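You operate a simulated robot arm through the tools that you are given. There is no shell and no other tool.

You are at the controls of a simulated robot arm. One attempt, no reset.

TASK
Run soap base into the beaker to the 100 mark, add 3 pumps of yellow dye and stir it even.
Fine: white stick, back in its holder after; tap shut, slide back in the middle, no other pump.

It is judged by the outcome, as a careful person would: the job done as asked, and still so three seconds after it is handed in. It fails if anything else is knocked over, pushed out of place, dropped, spilled or broken.

THE ROBOT
A 7-joint arm with a two-finger parallel gripper, fixed in place. Base frame: the origin is at the foot of the arm, x ahead of it, y to its left, z up; the work surface is at about z = 86. Units: cm, rad, N and s.
Its first joint turns from -2.897 to 2.897 rad. Payload 4.4 kg.
The TCP is the grasp point between the finger pads, 2.3 cm short of the fingertips. In the tool frame z runs along the fingers and y along their closing line. Largest opening 9.4 cm; finger width 3.8, thickness 1; the body of the gripper, 5.4 by 9.6 cm, starts 3.9 cm behind the TCP.
Orientation is told as [roll, pitch, yaw] about the base's x, y, z axes, in that order, counted from this pose: with the fingers straight down and closing along the base's y, the tool's x points along the base's -x, its y along +y and its z along -z.

THE INTERFACE
- The arm moves only by the tool jog_arm. Its argument "steps" is text: rows parted by semicolons, each of 7 numbers parted by spaces: the shift along the base's x, y, z in mm, then the turn, a rotation vector about the base's x, y, z in rad, then the finger opening in mm, from 0 to 94. In form: tx ty tz wx wy wz jaw; .... A call has 1 to 20 rows; each row shifts and turns the commanded pose from where the row before left it. Each row takes 0.2 s and may step no farther than 5 cm and 0.15 rad from the row before; otherwise, or with a gripper value out of range, the whole call is refused. A pose out of reach is approached as far as the arm can. The call stops where the force on the tool passes 70 N (or 10 N more than at its start, if that is more) or the arm is blocked; 0.2 s more then pass. Each finger travels about 7.2 cm/s and halts on what it meets, pressing with about 31 N; the grip force reading is that of the motor and also rises with nothing between the fingers. The clock runs only during rows and for 0.2 s after the last one: add rows that do not move to give the fingers time. The reply holds the time, the measured pose of the TCP, the force on the tool along the base axes, the opening and the grip force, in the units named above and with some noise, with the torque about the TCP (base axes, N m) and any sound that the robot's microphone picked up.
- Cameras (640 x 400 px; columns grow to the right, rows downward): "scene" is fixed at [5.12, 64.69, 156.2]; the picture's right is [-0.35, -0.94, 0.00], its down [-0.48, 0.18, -0.86] and it looks along [0.81, -0.30, -0.51] (base axes); focal length 372 px, centre (320, 200). "wrist" rides on the gripper at [8.6, 1.6, -7.4] in the tool frame; the picture's right is [-0.18, 0.98, 0.00], its down [-0.58, -0.11, -0.81] and it looks along [-0.79, -0.15, 0.59] (tool axes); focal length 243 px, centre (320, 200). There is no depth. A picture from a camera that has moved, and an enlarged one, comes with that camera's place and axes in the base frame and with its lens.
- get_image(camera): a new picture of that camera. No time passes.
- close_up(camera, box): a new picture of the part [left, top, right, bottom] of that camera's present view, enlarged. No time passes.
- hand_in(): hands the job in; it is judged then, once.

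Places have to be worked out from the pictures, the camera data and where the tool is seen. Open the gripper and draw the arm clear of the work before you hand the job in, unless the task says otherwise.

The tools are called after "Request:" as name(argument=value, ...) on one line, values as JSON. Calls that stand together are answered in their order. jog_arm: Moves the arm, as the interface text tells. Its arguments: {"type":"object","properties":{"steps":{"type":"string"}},"required":["steps"]} The other tools are called the same way: get_image (camera) takes a picture; close_up (camera, box) takes an enlarged picture of a part of a camera's view; hand_in () hands the job in.

At the start:

```text
time_s: 0.0
position: [65.25, 37.33, 127.12]
orientation: [0.0, 0.001, 0.0]
ft_force: [-0.3, 0.2, 0.0]
torque: [-0.02, -0.01, 0.02]
finger_gap: 9.42
gripper_force: 0.1
```

scene: 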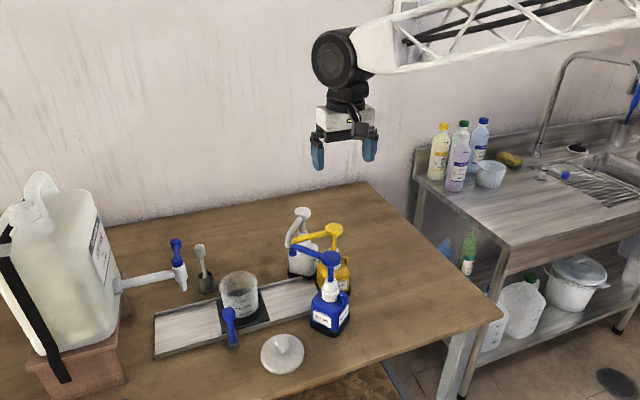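
wrist: 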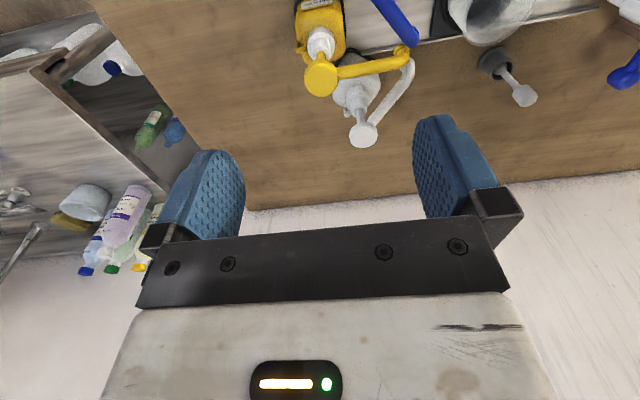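

I'll start by studying the scene with enlarged pictures before moving anything.

Request:
close_up(camera="scene", box=[0, 160, 200, 400])

Request:
close_up(camera="scene", box=[140, 200, 380, 380])

Request:
close_up(camera="scene", box=[190, 250, 290, 350])

Request:
close_up(camera="scene", box=[270, 195, 370, 345])

```text
1.67 times, centred on (100, 280) of scene
camera zoom: at [5.12, 64.69, 156.2], right [-0.35, -0.94, 0.0], down [-0.48, 0.18, -0.86], along [0.81, -0.3, -0.51], focal length 620 px, centre (687, 67)
```

zoom: 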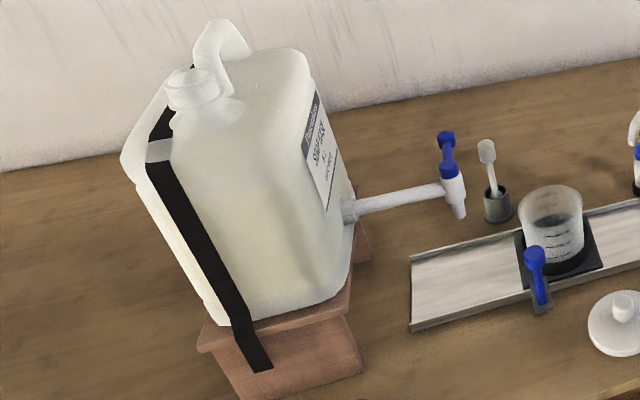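

```text
2.22 times, centred on (260, 290) of scene
camera zoom: at [5.12, 64.69, 156.2], right [-0.35, -0.94, 0.0], down [-0.48, 0.18, -0.86], along [0.81, -0.3, -0.51], focal length 826 px, centre (453, 0)
```

zoom: 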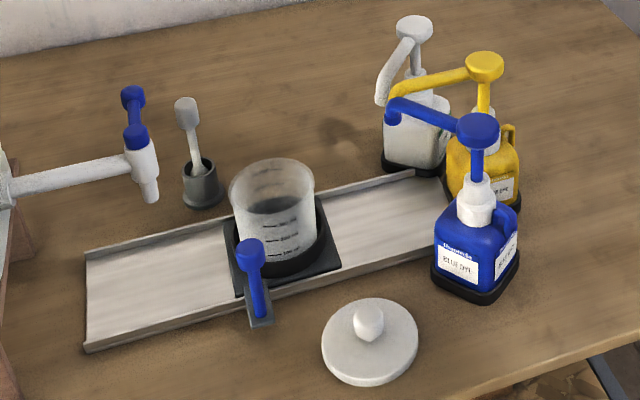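

```text
4.00 times, centred on (240, 300) of scene
camera zoom: at [5.12, 64.69, 156.2], right [-0.35, -0.94, 0.0], down [-0.48, 0.18, -0.86], along [0.81, -0.3, -0.51], focal length 1487 px, centre (640, -200)
```

zoom: 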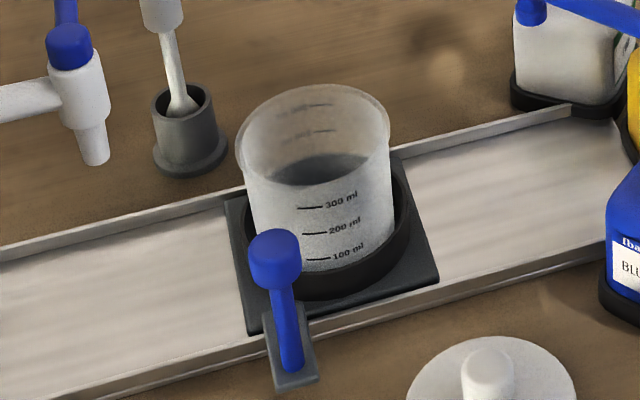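

```text
2.67 times, centred on (320, 270) of scene
camera zoom: at [5.12, 64.69, 156.2], right [-0.35, -0.94, 0.0], down [-0.48, 0.18, -0.86], along [0.81, -0.3, -0.51], focal length 992 px, centre (320, 13)
```

zoom: 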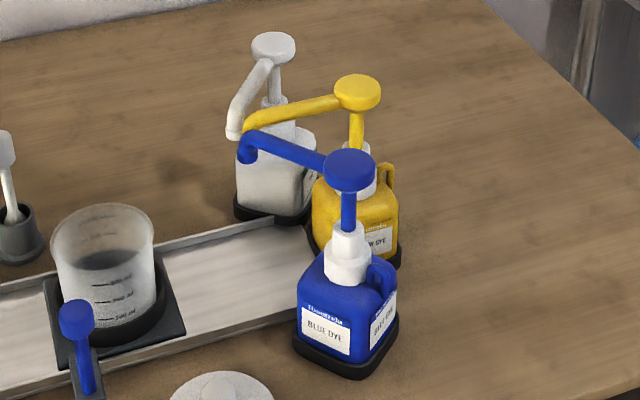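

The rail runs along y (about x 66–77, y 43–80). The carriage centre is near (72, 60), the tap spout near (72, 72, 98), the yellow pump head near (72, 36, 105) and the stick holder near (83, 67). I'll move the arm back and left, staying high, so the wrist camera can see the tap and stick.

Request:
jog_arm(steps="-30 30 0 0 0 0 94; -30 30 0 0 0 0 94; -30 35 0 0 0 0 94; -30 35 0 0 0 0 94; -30 35 0 0 0 0 94; -30 35 0 0 0 0 94; -20 35 0 0 0 0 94; 0 35 0 0 0 0 94; 0 0 0 0 0 0 94")

Request:
get_image(camera="wrist")

Request:
get_image(camera="scene")

```text
time_s: 2.0
position: [45.38, 64.61, 127.08]
orientation: [0.0, -0.001, 0.0]
ft_force: [0.4, 0.3, 0.2]
torque: [0.02, -0.01, 0.04]
finger_gap: 9.4
gripper_force: 0.0
```

```text
taken
camera wrist: at [36.72, 66.16, 134.6], right [0.18, 0.98, 0.0], down [0.58, -0.11, 0.81], along [0.79, -0.15, -0.59], focal length 243 px, centre (320, 200)
```

wrist: 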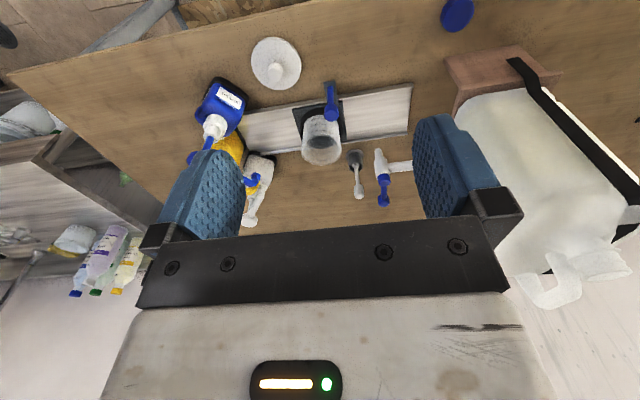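

```text
taken
```

scene: 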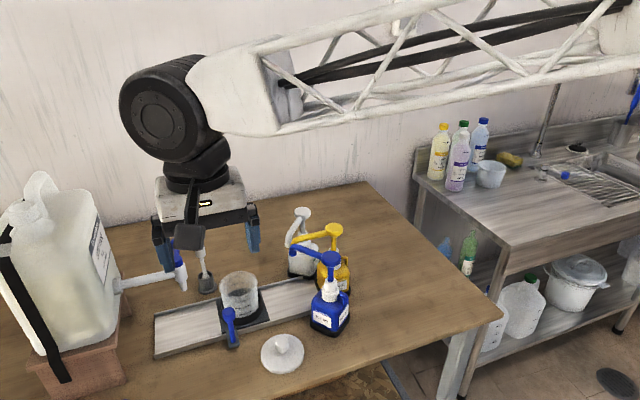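

Request:
close_up(camera="wrist", box=[280, 70, 440, 230])

Request:
close_up(camera="wrist", box=[340, 130, 420, 220])

Request:
close_up(camera="wrist", box=[180, 60, 340, 240])

```text
2.50 times, centred on (360, 150) of wrist
camera zoom: at [36.72, 66.16, 134.6], right [0.18, 0.98, 0.0], down [0.58, -0.11, 0.81], along [0.79, -0.15, -0.59], focal length 606 px, centre (220, 325)
```

zoom: 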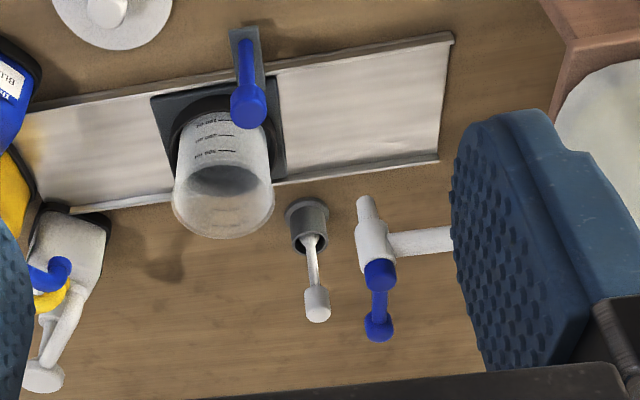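

```text
4.44 times, centred on (380, 175) of wrist
camera zoom: at [36.72, 66.16, 134.6], right [0.18, 0.98, 0.0], down [0.58, -0.11, 0.81], along [0.79, -0.15, -0.59], focal length 1078 px, centre (53, 311)
```

zoom: 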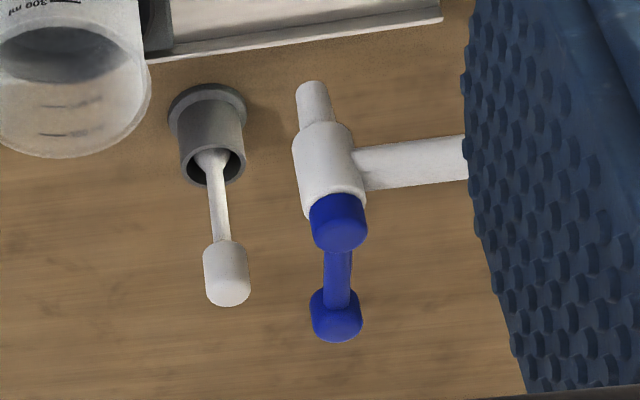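

```text
2.22 times, centred on (260, 150) of wrist
camera zoom: at [36.72, 66.16, 134.6], right [0.18, 0.98, 0.0], down [0.58, -0.11, 0.81], along [0.79, -0.15, -0.59], focal length 539 px, centre (453, 311)
```

zoom: 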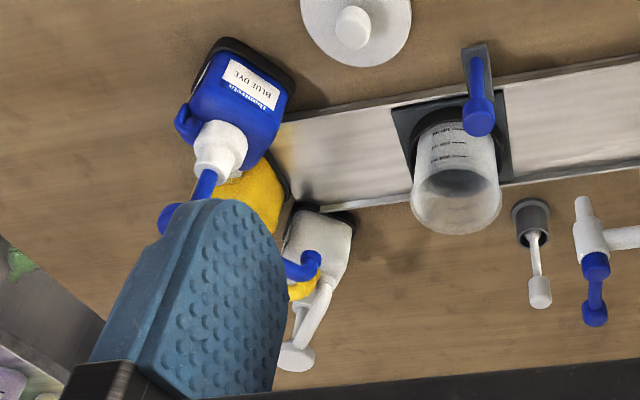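

The tap has a blue hub on top with a lever arm ending in a knob, but the two views are nearly collinear, so I can't fix its depth. I'll swing round to look along +y from the pump side to triangulate it properly.

Request:
jog_arm(steps="22 -30 0 0 0 0.143 94; 22 -30 0 0 0 0.143 94; 22 -30 0 0 0 0.143 94; 22 -30 0 0 0 0.143 94; 22 -30 0 0 0 0.143 94; 22 -30 0 0 0 0.143 94; 22 -30 0 0 0 0.143 94; 22 -30 0 0 0 0.143 94; 22 -30 0 0 0 0.143 94; 22 -30 0 0 0 0.143 94; 22 -30 0 0 0 0.141 94; 0 0 0 0 0 0 94")

Request:
get_image(camera="wrist")

Request:
get_image(camera="scene")

```text
time_s: 4.6
position: [69.56, 31.27, 127.41]
orientation: [-0.001, -0.002, 1.573]
ft_force: [0.0, 0.6, 1.1]
torque: [0.05, 0.02, 0.0]
finger_gap: 9.41
gripper_force: 0.1
```

```text
taken
camera wrist: at [67.95, 22.45, 134.85], right [-0.98, 0.18, 0.0], down [0.11, 0.58, 0.81], along [0.15, 0.79, -0.59], focal length 243 px, centre (320, 200)
```

wrist: 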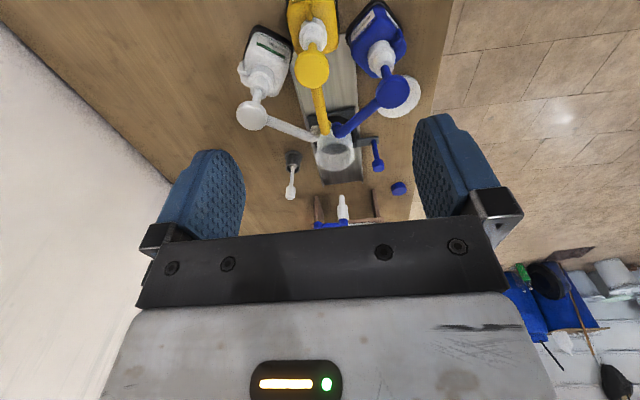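

```text
taken
```

scene: 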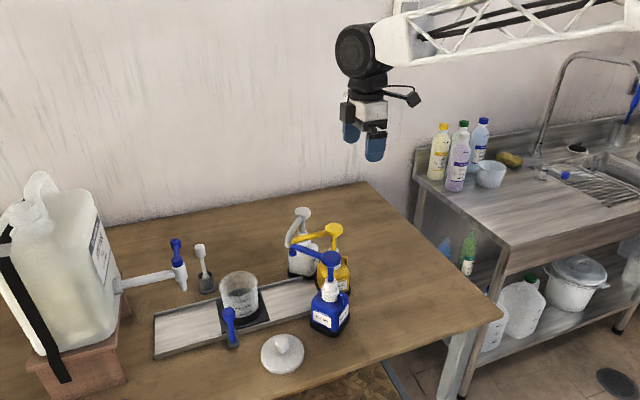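

Request:
close_up(camera="wrist", box=[260, 120, 420, 240])

Request:
close_up(camera="wrist", box=[220, 0, 420, 140])

```text
3.33 times, centred on (340, 180) of wrist
camera zoom: at [67.95, 22.45, 134.85], right [-0.98, 0.18, 0.0], down [0.11, 0.58, 0.81], along [0.15, 0.79, -0.59], focal length 809 px, centre (253, 267)
```

zoom: 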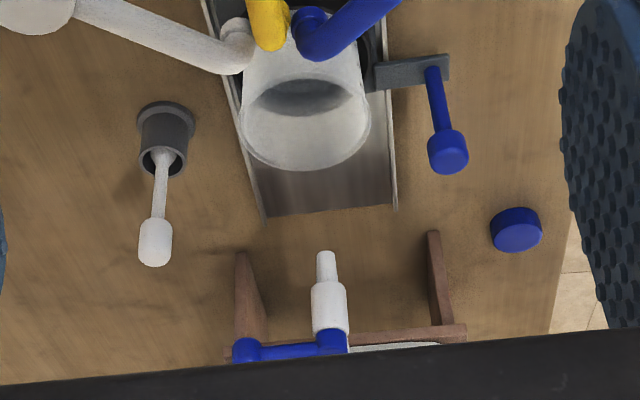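

```text
2.86 times, centred on (320, 70) of wrist
camera zoom: at [67.95, 22.45, 134.85], right [-0.98, 0.18, 0.0], down [0.11, 0.58, 0.81], along [0.15, 0.79, -0.59], focal length 693 px, centre (320, 571)
```

zoom: 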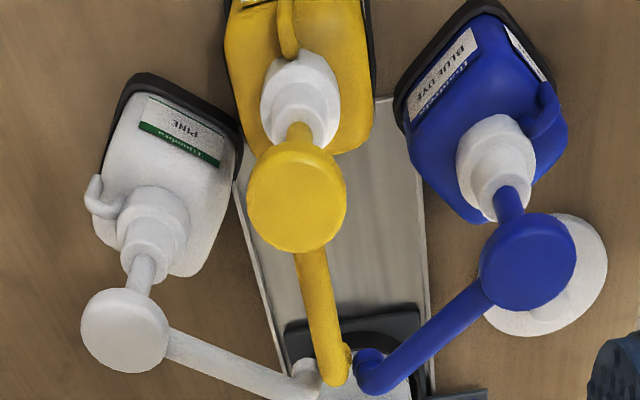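

Triangulating from both cameras gives:
- tap hub about (71.6, 71.7, 105.7), with its lever horizontal along +x to a knob about (77.7, 71.7, 105.7)
- spout about (71.5, 71.7, 98)
- stick top about (83.7, 67.3, 100)
- carriage knob about (62.4, 63.6, 97)
- yellow head about (71.6, 36.5, 105)

I'll turn back to yaw 0 and go above the carriage knob for a closer look.

Request:
jog_arm(steps="-6.5 29.4 0 0 0 -0.143 94; -6.5 29.4 0 0 0 -0.143 94; -6.5 29.4 0 0 0 -0.143 94; -6.5 29.4 0 0 0 -0.143 94; -6.5 29.4 0 0 0 -0.143 94; -6.5 29.4 0 0 0 -0.143 94; -6.5 29.4 0 0 0 -0.143 94; -6.5 29.4 0 0 0 -0.143 94; -6.5 29.4 0 0 0 -0.143 94; -6.5 29.4 0 0 0 -0.143 94; -6.5 29.4 0 0 0 -0.143 94; 0 0 -30 0 0 0 94; 0 0 -40 0 0 0 94; 0 0 -30 0 0 0 94; 0 0 0 0 0 0 94")

Request:
get_image(camera="wrist")

Request:
get_image(camera="scene")

```text
time_s: 7.8
position: [62.13, 63.71, 117.09]
orientation: [-0.001, 0.0, -0.001]
ft_force: [1.1, -0.5, 0.1]
torque: [0.0, -0.02, 0.02]
finger_gap: 9.42
gripper_force: 0.0
```

```text
taken
camera wrist: at [53.46, 65.34, 124.77], right [0.19, 0.98, 0.0], down [0.58, -0.11, 0.81], along [0.79, -0.15, -0.59], focal length 243 px, centre (320, 200)
```

wrist: 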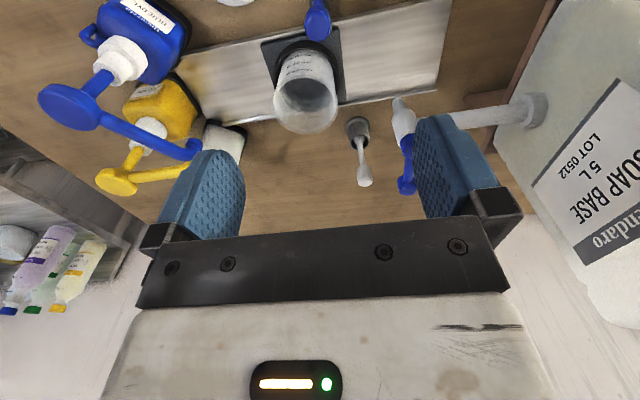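

```text
taken
```

scene: 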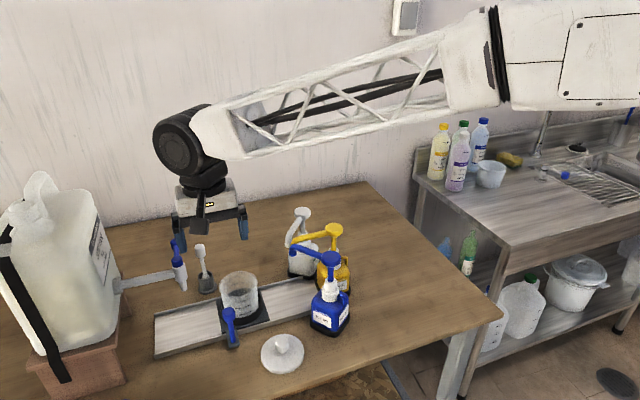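

The wrist view confirms the knob at about (62, 63.6), directly under the gripper. I'll descend so the fingers straddle it at z≈96.5, without gripping yet.

Request:
jog_arm(steps="0 0 -45 0 0 0 60; 0 0 -45 0 0 0 60; 0 0 -45 0 0 0 60; 0 0 -40 0 0 0 60; 0 0 -30 0 0 0 60; 0 0 0 0 0 0 60")

Request:
get_image(camera="wrist")

Request:
get_image(camera="scene")

```text
time_s: 9.2
position: [62.46, 63.52, 96.59]
orientation: [0.0, 0.001, 0.0]
ft_force: [0.5, -0.3, 0.0]
torque: [-0.01, -0.01, 0.01]
finger_gap: 5.99
gripper_force: 0.0
```

```text
taken
camera wrist: at [53.7, 65.13, 104.07], right [0.19, 0.98, 0.0], down [0.58, -0.11, 0.81], along [0.79, -0.15, -0.59], focal length 243 px, centre (320, 200)
```

wrist: 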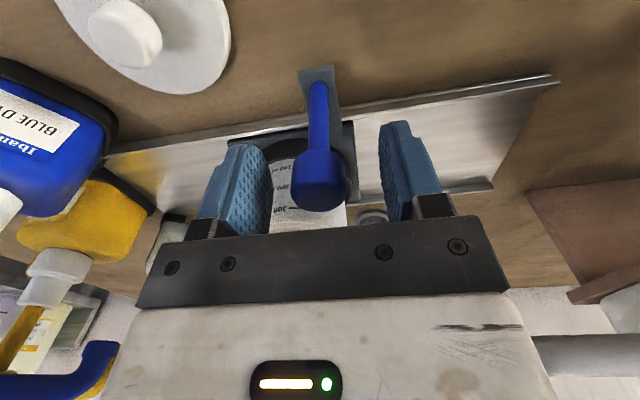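

```text
taken
```

scene: 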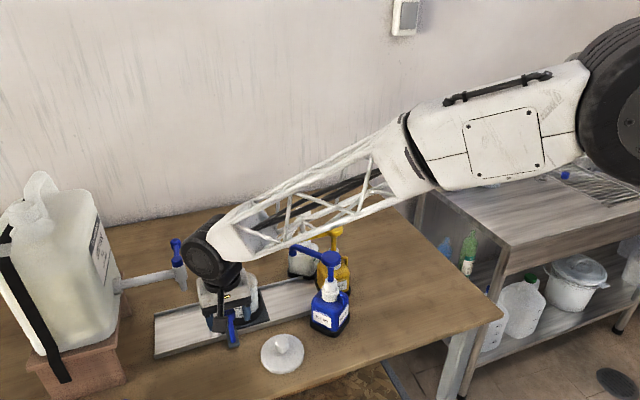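

The knob is centred between the pads with no contact, so I'll close on it.

Request:
jog_arm(steps="-4 0 0 0 0 0 40; 0 0 0 0 0 0 20; 0 0 0 0 0 0 0; 0 0 0 0 0 0 0")

Request:
close_up(camera="wrist", box=[180, 60, 500, 260])

```text
time_s: 10.2
position: [61.87, 63.57, 96.66]
orientation: [-0.001, 0.001, 0.0]
ft_force: [3.6, -1.7, 1.2]
torque: [-0.34, -0.21, 0.01]
finger_gap: 2.59
gripper_force: 44.9
```

```text
2.00 times, centred on (340, 160) of wrist
camera zoom: at [53.27, 65.2, 104.1], right [0.19, 0.98, 0.0], down [0.58, -0.11, 0.81], along [0.79, -0.15, -0.59], focal length 485 px, centre (280, 280)
```

zoom: 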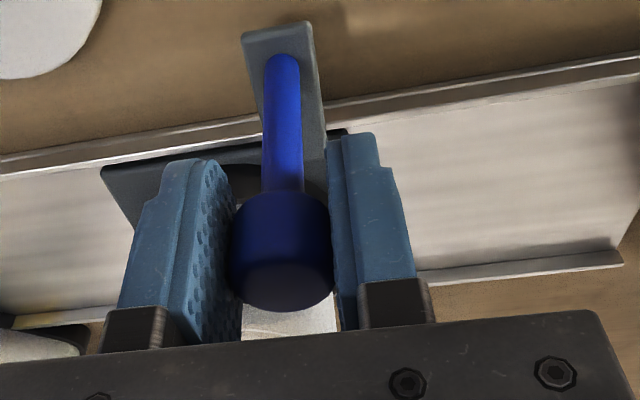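

I have the knob gripped at TCP y = 63.57, which I take as the middle reference. I'll slide the carriage toward the tap gently in small steps, watching force and sound.

Request:
jog_arm(steps="0 5 0 0 0 0 0; 0 10 0 0 0 0 0; 0 15 0 0 0 0 0; 0 15 0 0 0 0 0; 0 0 0 0 0 0 0")

Request:
get_image(camera="wrist")

```text
time_s: 11.4
position: [61.87, 68.14, 96.67]
orientation: [0.002, -0.001, -0.002]
ft_force: [-14.8, -1.0, 2.4]
torque: [0.34, 0.4, -0.09]
finger_gap: 2.57
gripper_force: 45.2
```

```text
taken
camera wrist: at [53.28, 69.72, 104.1], right [0.19, 0.98, 0.0], down [0.58, -0.11, 0.81], along [0.79, -0.15, -0.59], focal length 243 px, centre (320, 200)
```

wrist: 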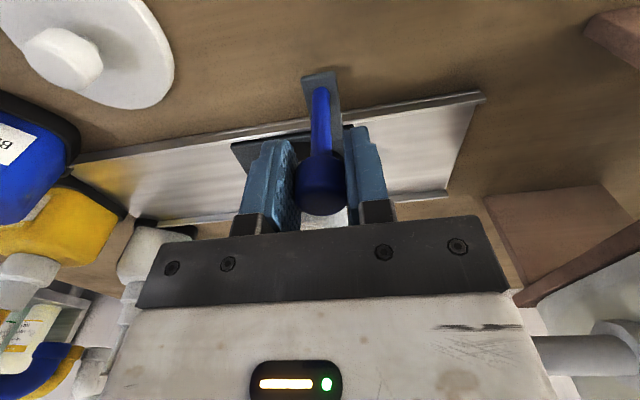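

The slide moves freely, but there's a 15 N side load in x. I'll continue toward the tap with a small −x correction and see how the force responds.

Request:
jog_arm(steps="-2 15 0 0 0 0 0; -2 15 0 0 0 0 0; 0 15 0 0 0 0 0; 0 0 0 0 0 0 0")

Request:
get_image(camera="wrist")

Request:
get_image(camera="scene")

```text
time_s: 12.4
position: [61.48, 72.55, 96.74]
orientation: [-0.001, 0.0, -0.001]
ft_force: [43.7, 0.3, -8.2]
torque: [-0.27, -0.14, 0.03]
finger_gap: 2.6
gripper_force: 45.9
```

```text
taken
camera wrist: at [52.78, 74.12, 104.16], right [0.19, 0.98, 0.0], down [0.58, -0.11, 0.81], along [0.79, -0.15, -0.59], focal length 243 px, centre (320, 200)
```

wrist: 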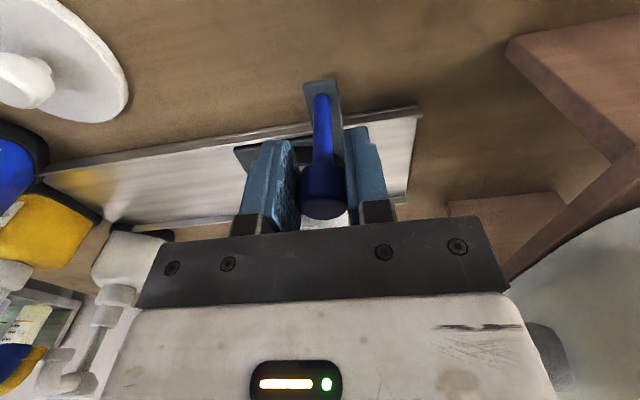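

```text
taken
```

scene: 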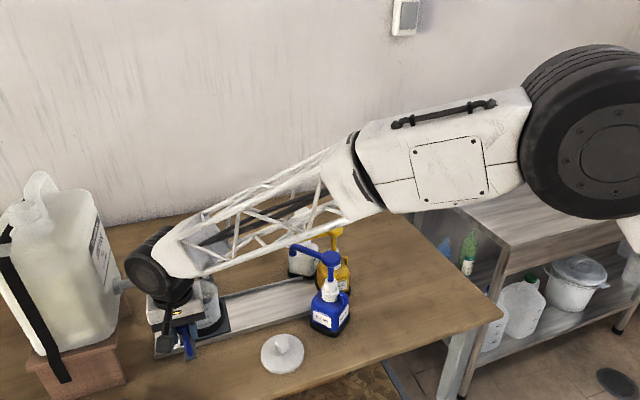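

Zero side load needs about +3 mm back in x, so the rail is straight along y. I'll correct that and go the remaining ~27 mm so the beaker sits under the spout.

Request:
jog_arm(steps="3 0 0 0 0 0 0; 0 10 0 0 0 0 0; 0 10 0 0 0 0 0; 0 7 0 0 0 0 0; 0 0 0 0 0 0 0")

Request:
get_image(camera="wrist")

Request:
get_image(camera="scene")

```text
time_s: 13.6
position: [61.75, 75.01, 96.63]
orientation: [-0.002, 0.002, -0.004]
ft_force: [-44.3, -48.3, 9.7]
torque: [0.1, 0.08, -0.61]
finger_gap: 2.61
gripper_force: 45.0
```

```text
taken
camera wrist: at [53.01, 76.62, 104.12], right [0.19, 0.98, 0.0], down [0.58, -0.11, 0.81], along [0.79, -0.15, -0.59], focal length 243 px, centre (320, 200)
```

wrist: 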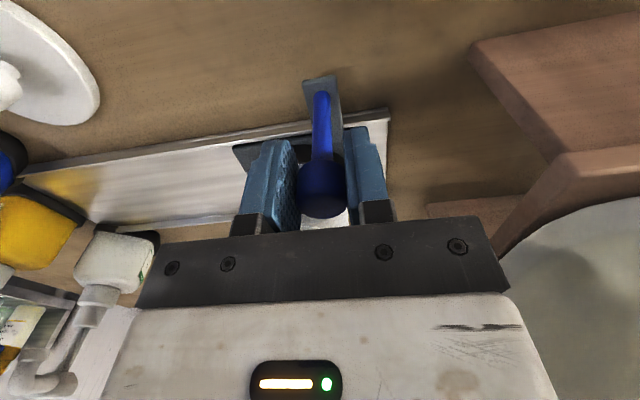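

```text
taken
```

scene: 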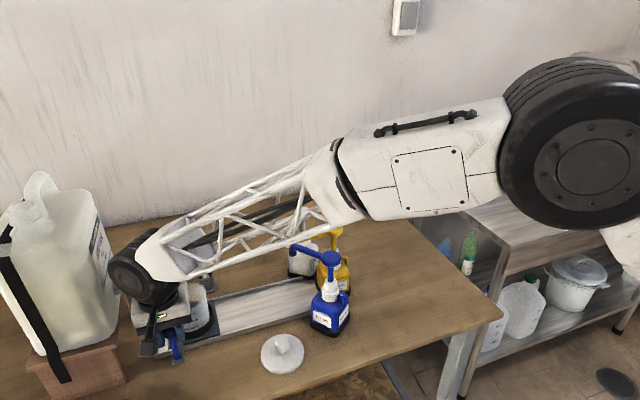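

The carriage hit its end stop at TCP y = 75.0, so travel is ±11.45 about the start and the end puts the beaker under the spout. I'll relax the load, release and rise.

Request:
jog_arm(steps="-2 -2 0 0 0 0 0; 0 0 0 0 0 0 30; 0 0 0 0 0 0 50; 0 0 0 0 0 0 50; 0 0 30 0 0 0 50; 0 0 45 0 0 0 50; 0 0 45 0 0 0 50; -20 -20 40 0 0 0 50; -30 -30 0 0 0 0 50; -30 -40 0 0 0 0 50; -30 -40 0 0 0 0 50; 0 0 0 0 0 0 50")

Request:
get_image(camera="wrist")

Request:
get_image(camera="scene")

```text
time_s: 16.2
position: [50.76, 62.12, 112.59]
orientation: [0.0, 0.001, -0.001]
ft_force: [-0.8, -0.3, 0.3]
torque: [-0.04, 0.04, -0.01]
finger_gap: 5.02
gripper_force: 0.1
```

```text
taken
camera wrist: at [42.12, 63.65, 120.23], right [0.19, 0.98, 0.0], down [0.58, -0.11, 0.81], along [0.79, -0.15, -0.59], focal length 243 px, centre (320, 200)
```

wrist: 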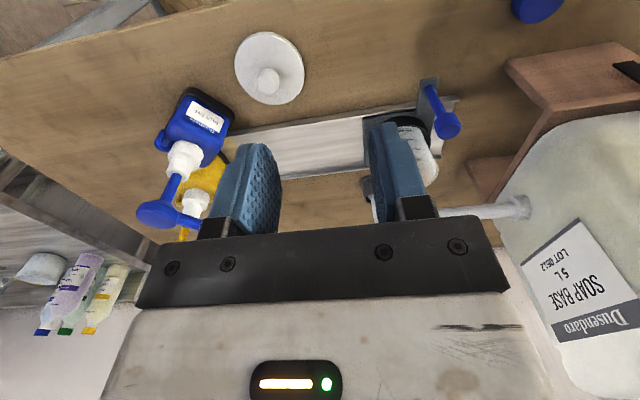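

```text
taken
```

scene: 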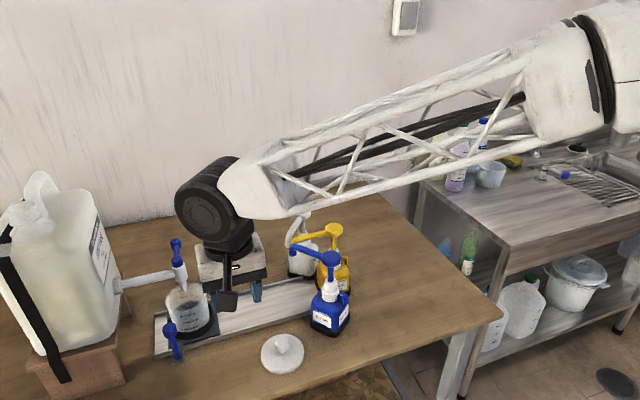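

Request:
close_up(camera="scene", box=[130, 225, 250, 365])

```text
2.86 times, centred on (190, 295) of scene
camera zoom: at [5.12, 64.69, 156.2], right [-0.35, -0.94, 0.0], down [-0.48, 0.18, -0.86], along [0.81, -0.3, -0.51], focal length 1062 px, centre (691, -71)
```

zoom: 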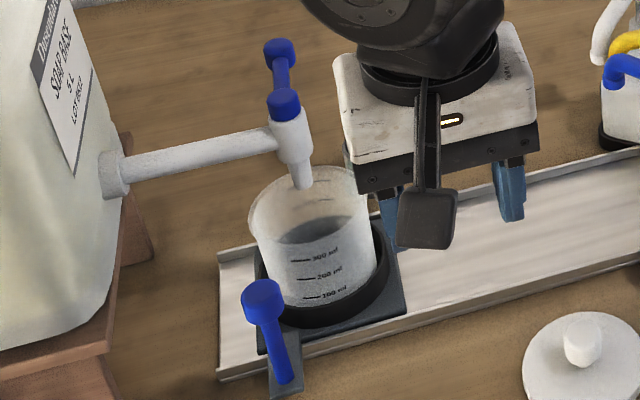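

The spout is over the beaker and the beaker is empty, with its 100/200/300 marks visible. Next I'll check whether the arm can reach the tap lever with the tool pointing down, coming in high.

Request:
jog_arm(steps="0 0 40 0 0 0 60; 0 0 40 0 0 0 60; 40 15 20 0 0 0 60; 45 16 0 0 0 0 60; 45 16 0 0 0 0 60; 45 16 0 0 0 0 60; 45 16 0 0 0 0 60; 30 16 0 0 0 0 60; 0 0 0 0 0 0 60")

Request:
get_image(camera="wrist")

Request:
get_image(camera="scene")

```text
time_s: 18.2
position: [75.63, 71.79, 122.77]
orientation: [0.002, -0.001, -0.002]
ft_force: [-0.3, -0.1, -0.3]
torque: [0.02, 0.01, 0.0]
finger_gap: 5.99
gripper_force: 0.1
```

```text
taken
camera wrist: at [67.1, 73.26, 130.19], right [0.19, 0.98, 0.0], down [0.58, -0.11, 0.81], along [0.79, -0.15, -0.59], focal length 243 px, centre (320, 200)
```

wrist: 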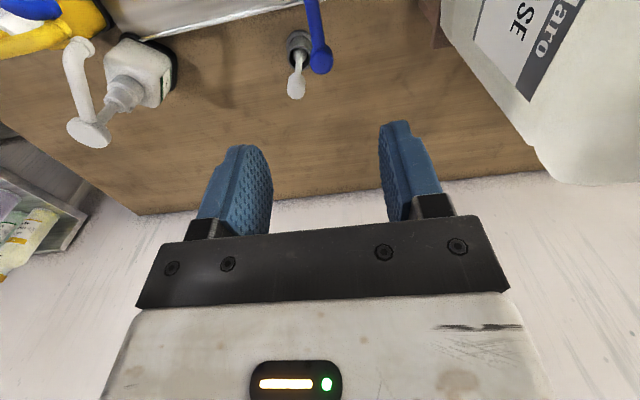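

```text
taken
```

scene: 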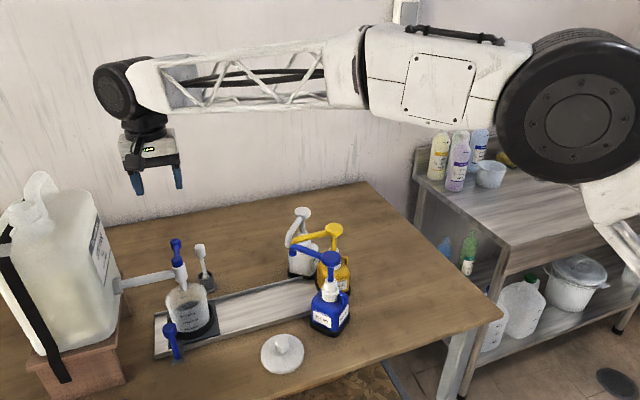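

The arm reaches over the lever with the tool down, and the view confirms the lever knob at about (77.7, 71.3). I'll lower the open fingers to straddle the lever.

Request:
jog_arm(steps="0 -2 -40 0 0 0 60; 0 0 -40 0 0 0 60; 0 0 -30 0 0 0 60; 0 0 -25 0 0 0 60; 0 0 -15 0 0 0 60; 0 0 0 0 0 0 60")

Request:
get_image(camera="wrist")

Request:
close_up(camera="scene", box=[110, 200, 250, 360])

```text
time_s: 19.6
position: [75.6, 71.41, 107.76]
orientation: [0.0, 0.001, -0.002]
ft_force: [-0.5, -0.4, 0.4]
torque: [-0.01, 0.0, 0.0]
finger_gap: 6.0
gripper_force: 0.0
```

```text
taken
camera wrist: at [66.91, 72.95, 115.22], right [0.19, 0.98, 0.0], down [0.58, -0.11, 0.81], along [0.79, -0.15, -0.59], focal length 243 px, centre (320, 200)
```

wrist: 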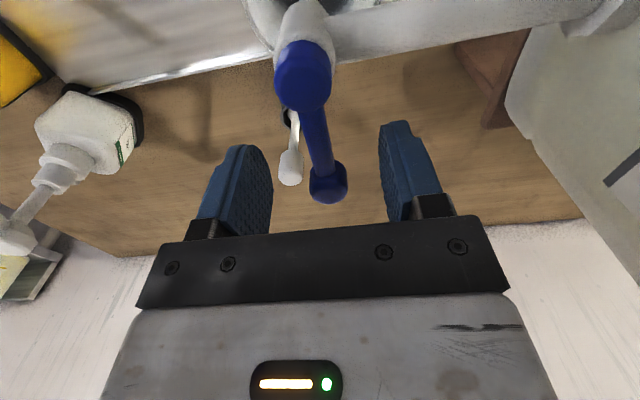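

```text
2.50 times, centred on (180, 280) of scene
camera zoom: at [5.12, 64.69, 156.2], right [-0.35, -0.94, 0.0], down [-0.48, 0.18, -0.86], along [0.81, -0.3, -0.51], focal length 930 px, centre (670, 0)
```

zoom: 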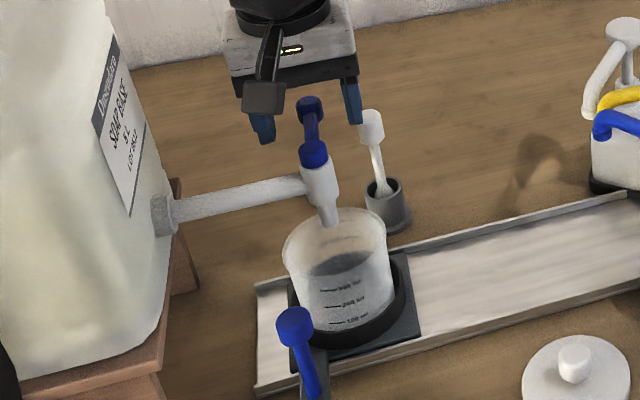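

The knob is between the fingers at about (78, 71.3). I'll lower slightly, narrow the fingers around the lever and take a reading without pushing.

Request:
jog_arm(steps="8 0 -12 0 0 0 60; 0 0 0 0 0 0 45; 0 0 0 0 0 0 36; 0 0 0 0 0 0 36")

Request:
get_image(camera="wrist")

Request:
close_up(camera="scene", box=[130, 210, 230, 310])

```text
time_s: 20.6
position: [76.36, 71.48, 106.43]
orientation: [0.001, 0.0, -0.003]
ft_force: [0.0, -0.5, 0.0]
torque: [0.01, 0.0, -0.01]
finger_gap: 3.61
gripper_force: 0.1
```

```text
taken
camera wrist: at [67.71, 73.0, 114.01], right [0.19, 0.98, 0.0], down [0.58, -0.11, 0.81], along [0.79, -0.15, -0.59], focal length 243 px, centre (320, 200)
```

wrist: 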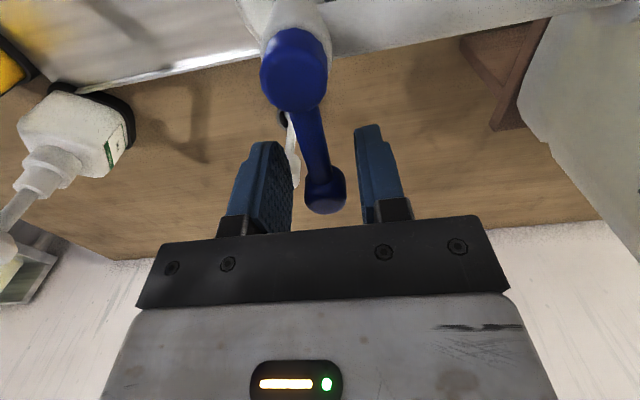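

```text
4.00 times, centred on (180, 260) of scene
camera zoom: at [5.12, 64.69, 156.2], right [-0.35, -0.94, 0.0], down [-0.48, 0.18, -0.86], along [0.81, -0.3, -0.51], focal length 1487 px, centre (880, -40)
```

zoom: 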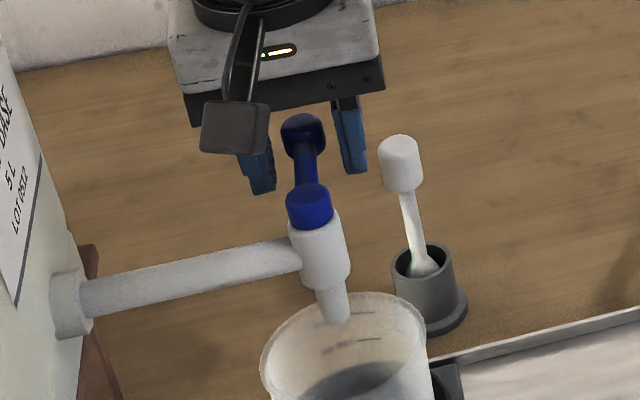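

Both fingers flank the lever with about 8 mm of clearance. I'll test gently toward −y, about 4 mm past the expected contact, and read the force.

Request:
jog_arm(steps="0 -4 0 0 0 0 36; 0 -4 0 0 0 0 36; 0 -2 0 0 0 0 36; 0 -2 0 0 0 0 36")

Request:
close_up(camera="scene", box=[130, 210, 230, 310])

Request:
get_image(camera="wrist")

```text
time_s: 21.6
position: [76.34, 70.19, 106.47]
orientation: [-0.001, -0.001, -0.001]
ft_force: [-0.1, 0.6, 0.2]
torque: [0.05, 0.0, 0.01]
finger_gap: 3.63
gripper_force: 0.3
```

```text
4.00 times, centred on (180, 260) of scene
camera zoom: at [5.12, 64.69, 156.2], right [-0.35, -0.94, 0.0], down [-0.48, 0.18, -0.86], along [0.81, -0.3, -0.51], focal length 1487 px, centre (880, -40)
```

zoom: 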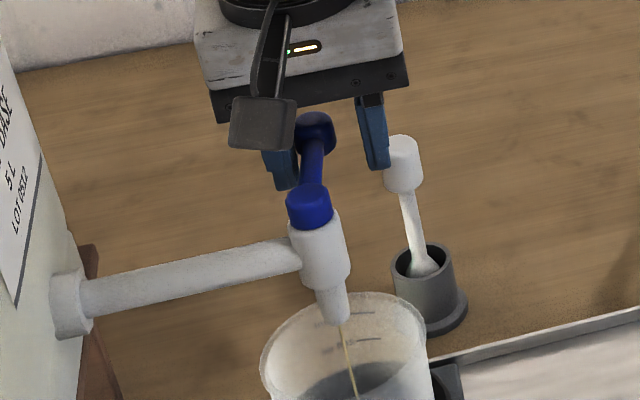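

```text
taken
camera wrist: at [67.68, 71.81, 113.96], right [0.19, 0.98, 0.0], down [0.58, -0.11, 0.81], along [0.79, -0.15, -0.59], focal length 243 px, centre (320, 200)
```

wrist: 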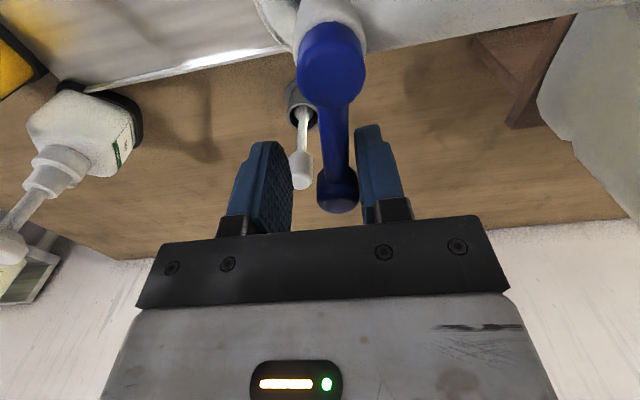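

It opens toward −y: a thin stream is already falling into the beaker, with almost no force on the lever. I'll hold for about a second and check the level.

Request:
jog_arm(steps="0 0 0 0 0 0 36; 0 0 0 0 0 0 36; 0 0 0 0 0 0 36; 0 0 0 0 0 0 36; 0 0 0 0 0 0 36")

Request:
close_up(camera="scene", box=[140, 265, 240, 345])

```text
time_s: 22.8
position: [76.28, 70.23, 106.44]
orientation: [-0.001, 0.001, -0.002]
ft_force: [0.2, -0.1, 0.5]
torque: [0.03, -0.01, 0.01]
finger_gap: 3.61
gripper_force: 0.1
```

```text
5.00 times, centred on (190, 305) of scene
camera zoom: at [5.12, 64.69, 156.2], right [-0.35, -0.94, 0.0], down [-0.48, 0.18, -0.86], along [0.81, -0.3, -0.51], focal length 1859 px, centre (970, -325)
```

zoom: 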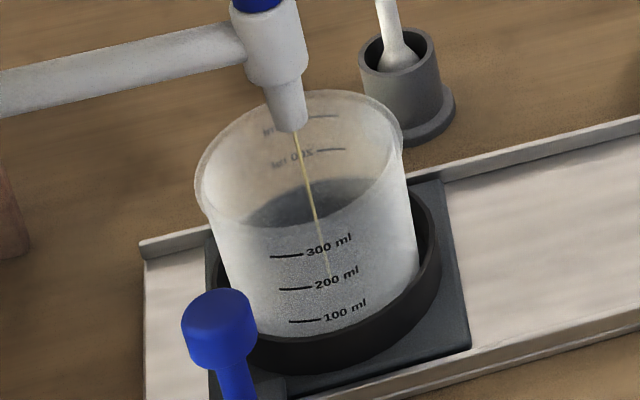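

The flow is a thin trickle and no level shows yet. I'll open the lever a bit further and watch for 2 s.

Request:
jog_arm(steps="0 -4 0 0 0 0 36; 0 -4 0 0 0 0 36; 0 0 0 0 0 0 36; 0 0 0 0 0 0 36; 0 0 0 0 0 0 36; 0 0 0 0 0 0 36; 0 0 0 0 0 0 36")

Request:
close_up(camera="scene", box=[140, 265, 240, 345])

```text
time_s: 24.4
position: [76.44, 69.39, 106.43]
orientation: [0.0, 0.0, -0.001]
ft_force: [0.3, 0.2, 0.2]
torque: [-0.01, 0.03, -0.01]
finger_gap: 3.61
gripper_force: 0.0
```

```text
5.00 times, centred on (190, 305) of scene
camera zoom: at [5.12, 64.69, 156.2], right [-0.35, -0.94, 0.0], down [-0.48, 0.18, -0.86], along [0.81, -0.3, -0.51], focal length 1859 px, centre (970, -325)
```

zoom: 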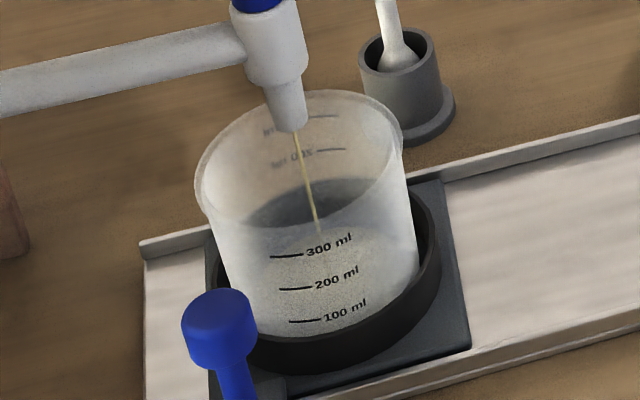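

The stream now seems to end higher up, which could be the rising surface. No time passes while I look, so I'll zoom in before doing anything else.

Request:
close_up(camera="scene", box=[174, 280, 234, 340])

Request:
close_up(camera="scene", box=[190, 310, 222, 335])

Request:
get_image(camera="wrist")

```text
6.67 times, centred on (204, 310) of scene
camera zoom: at [5.12, 64.69, 156.2], right [-0.35, -0.94, 0.0], down [-0.48, 0.18, -0.86], along [0.81, -0.3, -0.51], focal length 2479 px, centre (1093, -533)
```

zoom: 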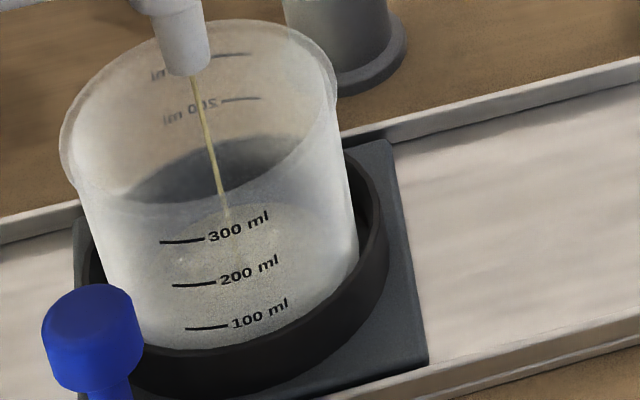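

```text
16.00 times, centred on (206, 322) of scene
camera zoom: at [5.12, 64.69, 156.2], right [-0.35, -0.94, 0.0], down [-0.48, 0.18, -0.86], along [0.81, -0.3, -0.51], focal length 5949 px, centre (2144, -1760)
```

zoom: 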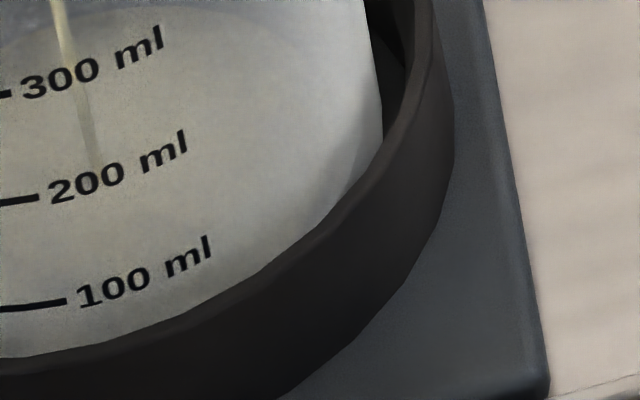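

```text
taken
camera wrist: at [67.8, 71.05, 113.89], right [0.19, 0.98, 0.0], down [0.58, -0.11, 0.81], along [0.79, -0.15, -0.59], focal length 243 px, centre (320, 200)
```

wrist: 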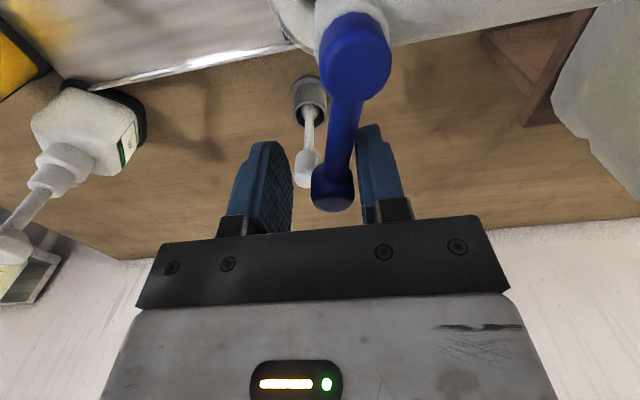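

The stream still reaches the beaker floor, so very little is in yet. The 100 mark is about 1.6 cm above the floor. I'll let it run two more seconds and compare.

Request:
jog_arm(steps="0 0 0 0 0 0 36; 0 0 0 0 0 0 36; 0 0 0 0 0 0 36; 0 0 0 0 0 0 36; 0 0 0 0 0 0 36; 0 0 0 0 0 0 36; 0 0 0 0 0 0 36; 0 0 0 0 0 0 36; 0 0 0 0 0 0 36")

Request:
close_up(camera="scene", box=[174, 280, 234, 340])

```text
time_s: 26.4
position: [76.35, 69.41, 106.35]
orientation: [0.001, 0.0, -0.001]
ft_force: [-0.1, 0.5, -0.4]
torque: [0.01, 0.02, 0.02]
finger_gap: 3.6
gripper_force: 0.1
```

```text
6.67 times, centred on (204, 310) of scene
camera zoom: at [5.12, 64.69, 156.2], right [-0.35, -0.94, 0.0], down [-0.48, 0.18, -0.86], along [0.81, -0.3, -0.51], focal length 2479 px, centre (1093, -533)
```

zoom: 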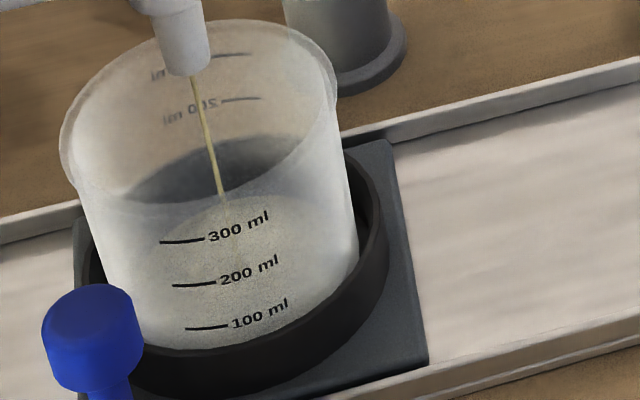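

A lighter patch with a rising far edge has appeared. I'll study it at higher zoom before letting more time pass.

Request:
close_up(camera="scene", box=[178, 296, 218, 321])

Request:
close_up(camera="scene", box=[178, 312, 218, 337])

```text
16.00 times, centred on (198, 308) of scene
camera zoom: at [5.12, 64.69, 156.2], right [-0.35, -0.94, 0.0], down [-0.48, 0.18, -0.86], along [0.81, -0.3, -0.51], focal length 5949 px, centre (2272, -1536)
```

zoom: 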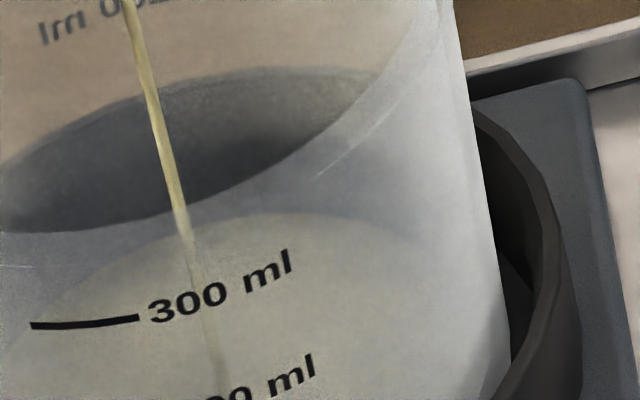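

```text
16.00 times, centred on (198, 324) of scene
camera zoom: at [5.12, 64.69, 156.2], right [-0.35, -0.94, 0.0], down [-0.48, 0.18, -0.86], along [0.81, -0.3, -0.51], focal length 5949 px, centre (2272, -1792)
```

zoom: 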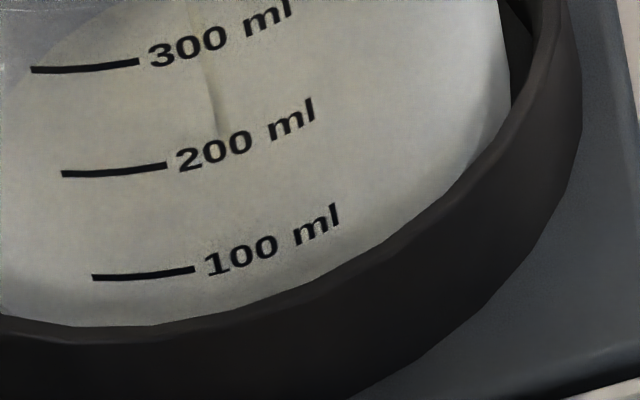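

At 16x it's clear: the stream still ends at floor height and the patch is a thin pool spreading on the floor. I'll keep pouring for another 2 s.

Request:
jog_arm(steps="0 0 0 0 0 0 36; 0 0 0 0 0 0 36; 0 0 0 0 0 0 36; 0 0 0 0 0 0 36; 0 0 0 0 0 0 36; 0 0 0 0 0 0 36; 0 0 0 0 0 0 36; 0 0 0 0 0 0 36; 0 0 0 0 0 0 36; 0 0 0 0 0 0 36")

Request:
close_up(camera="scene", box=[174, 280, 234, 340])

Request:
close_up(camera="scene", box=[178, 304, 218, 329])

```text
time_s: 28.6
position: [76.39, 69.44, 106.39]
orientation: [0.0, 0.0, -0.001]
ft_force: [-1.7, 0.5, 0.1]
torque: [0.06, 0.04, 0.02]
finger_gap: 3.59
gripper_force: 0.0
```

```text
6.67 times, centred on (204, 310) of scene
camera zoom: at [5.12, 64.69, 156.2], right [-0.35, -0.94, 0.0], down [-0.48, 0.18, -0.86], along [0.81, -0.3, -0.51], focal length 2479 px, centre (1093, -533)
```

zoom: 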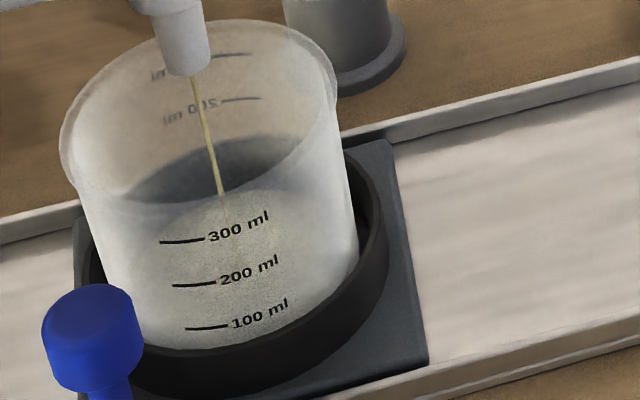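

```text
16.00 times, centred on (198, 316) of scene
camera zoom: at [5.12, 64.69, 156.2], right [-0.35, -0.94, 0.0], down [-0.48, 0.18, -0.86], along [0.81, -0.3, -0.51], focal length 5949 px, centre (2272, -1664)
```

zoom: 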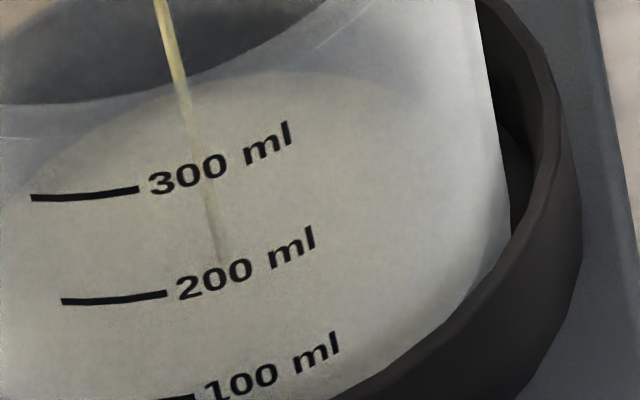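

The pool is only now reaching the full floor, so flow at this opening is very slow. I'll open the lever another ~8 mm and watch the rate.

Request:
jog_arm(steps="0 -4 0 0 0 0 36; 0 -4 0 0 0 0 36; 0 0 0 0 0 0 36; 0 0 0 0 0 0 36; 0 0 0 0 0 0 36; 0 0 0 0 0 0 36")

Request:
close_up(camera="scene", box=[174, 280, 234, 340])

Request:
close_up(camera="scene", box=[178, 304, 218, 329])

Request:
close_up(camera="scene", box=[130, 210, 230, 310])

```text
time_s: 30.0
position: [76.39, 68.64, 106.48]
orientation: [0.0, 0.001, -0.003]
ft_force: [0.0, 0.1, -0.6]
torque: [-0.01, 0.01, 0.0]
finger_gap: 3.63
gripper_force: 0.2
```

```text
6.67 times, centred on (204, 310) of scene
camera zoom: at [5.12, 64.69, 156.2], right [-0.35, -0.94, 0.0], down [-0.48, 0.18, -0.86], along [0.81, -0.3, -0.51], focal length 2479 px, centre (1093, -533)
```

zoom: 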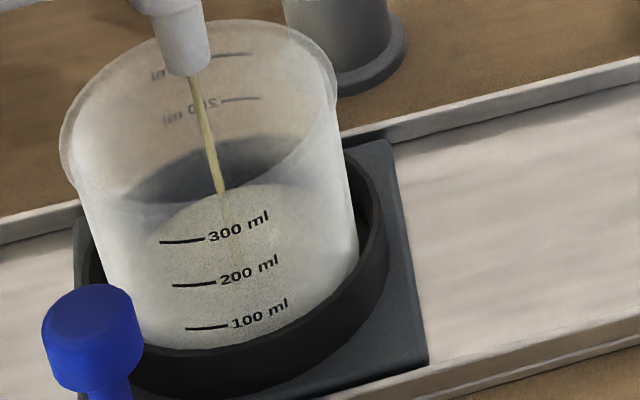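

```text
16.00 times, centred on (198, 316) of scene
camera zoom: at [5.12, 64.69, 156.2], right [-0.35, -0.94, 0.0], down [-0.48, 0.18, -0.86], along [0.81, -0.3, -0.51], focal length 5949 px, centre (2272, -1664)
```

zoom: 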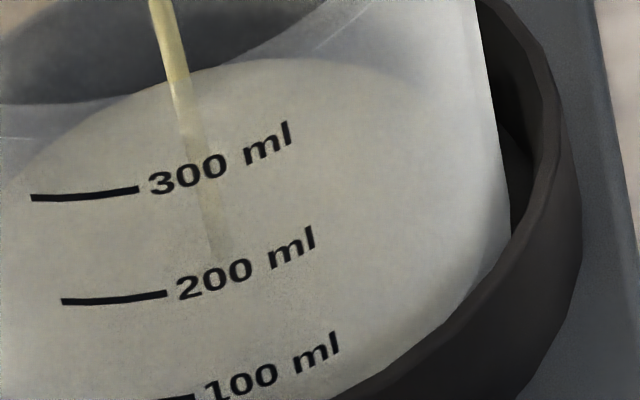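

```text
4.00 times, centred on (180, 260) of scene
camera zoom: at [5.12, 64.69, 156.2], right [-0.35, -0.94, 0.0], down [-0.48, 0.18, -0.86], along [0.81, -0.3, -0.51], focal length 1487 px, centre (880, -40)
```

zoom: 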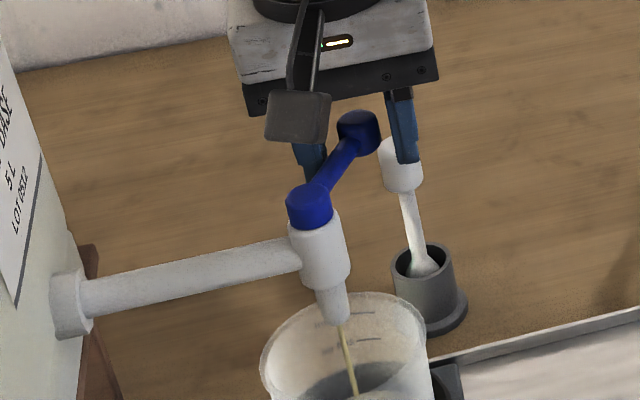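

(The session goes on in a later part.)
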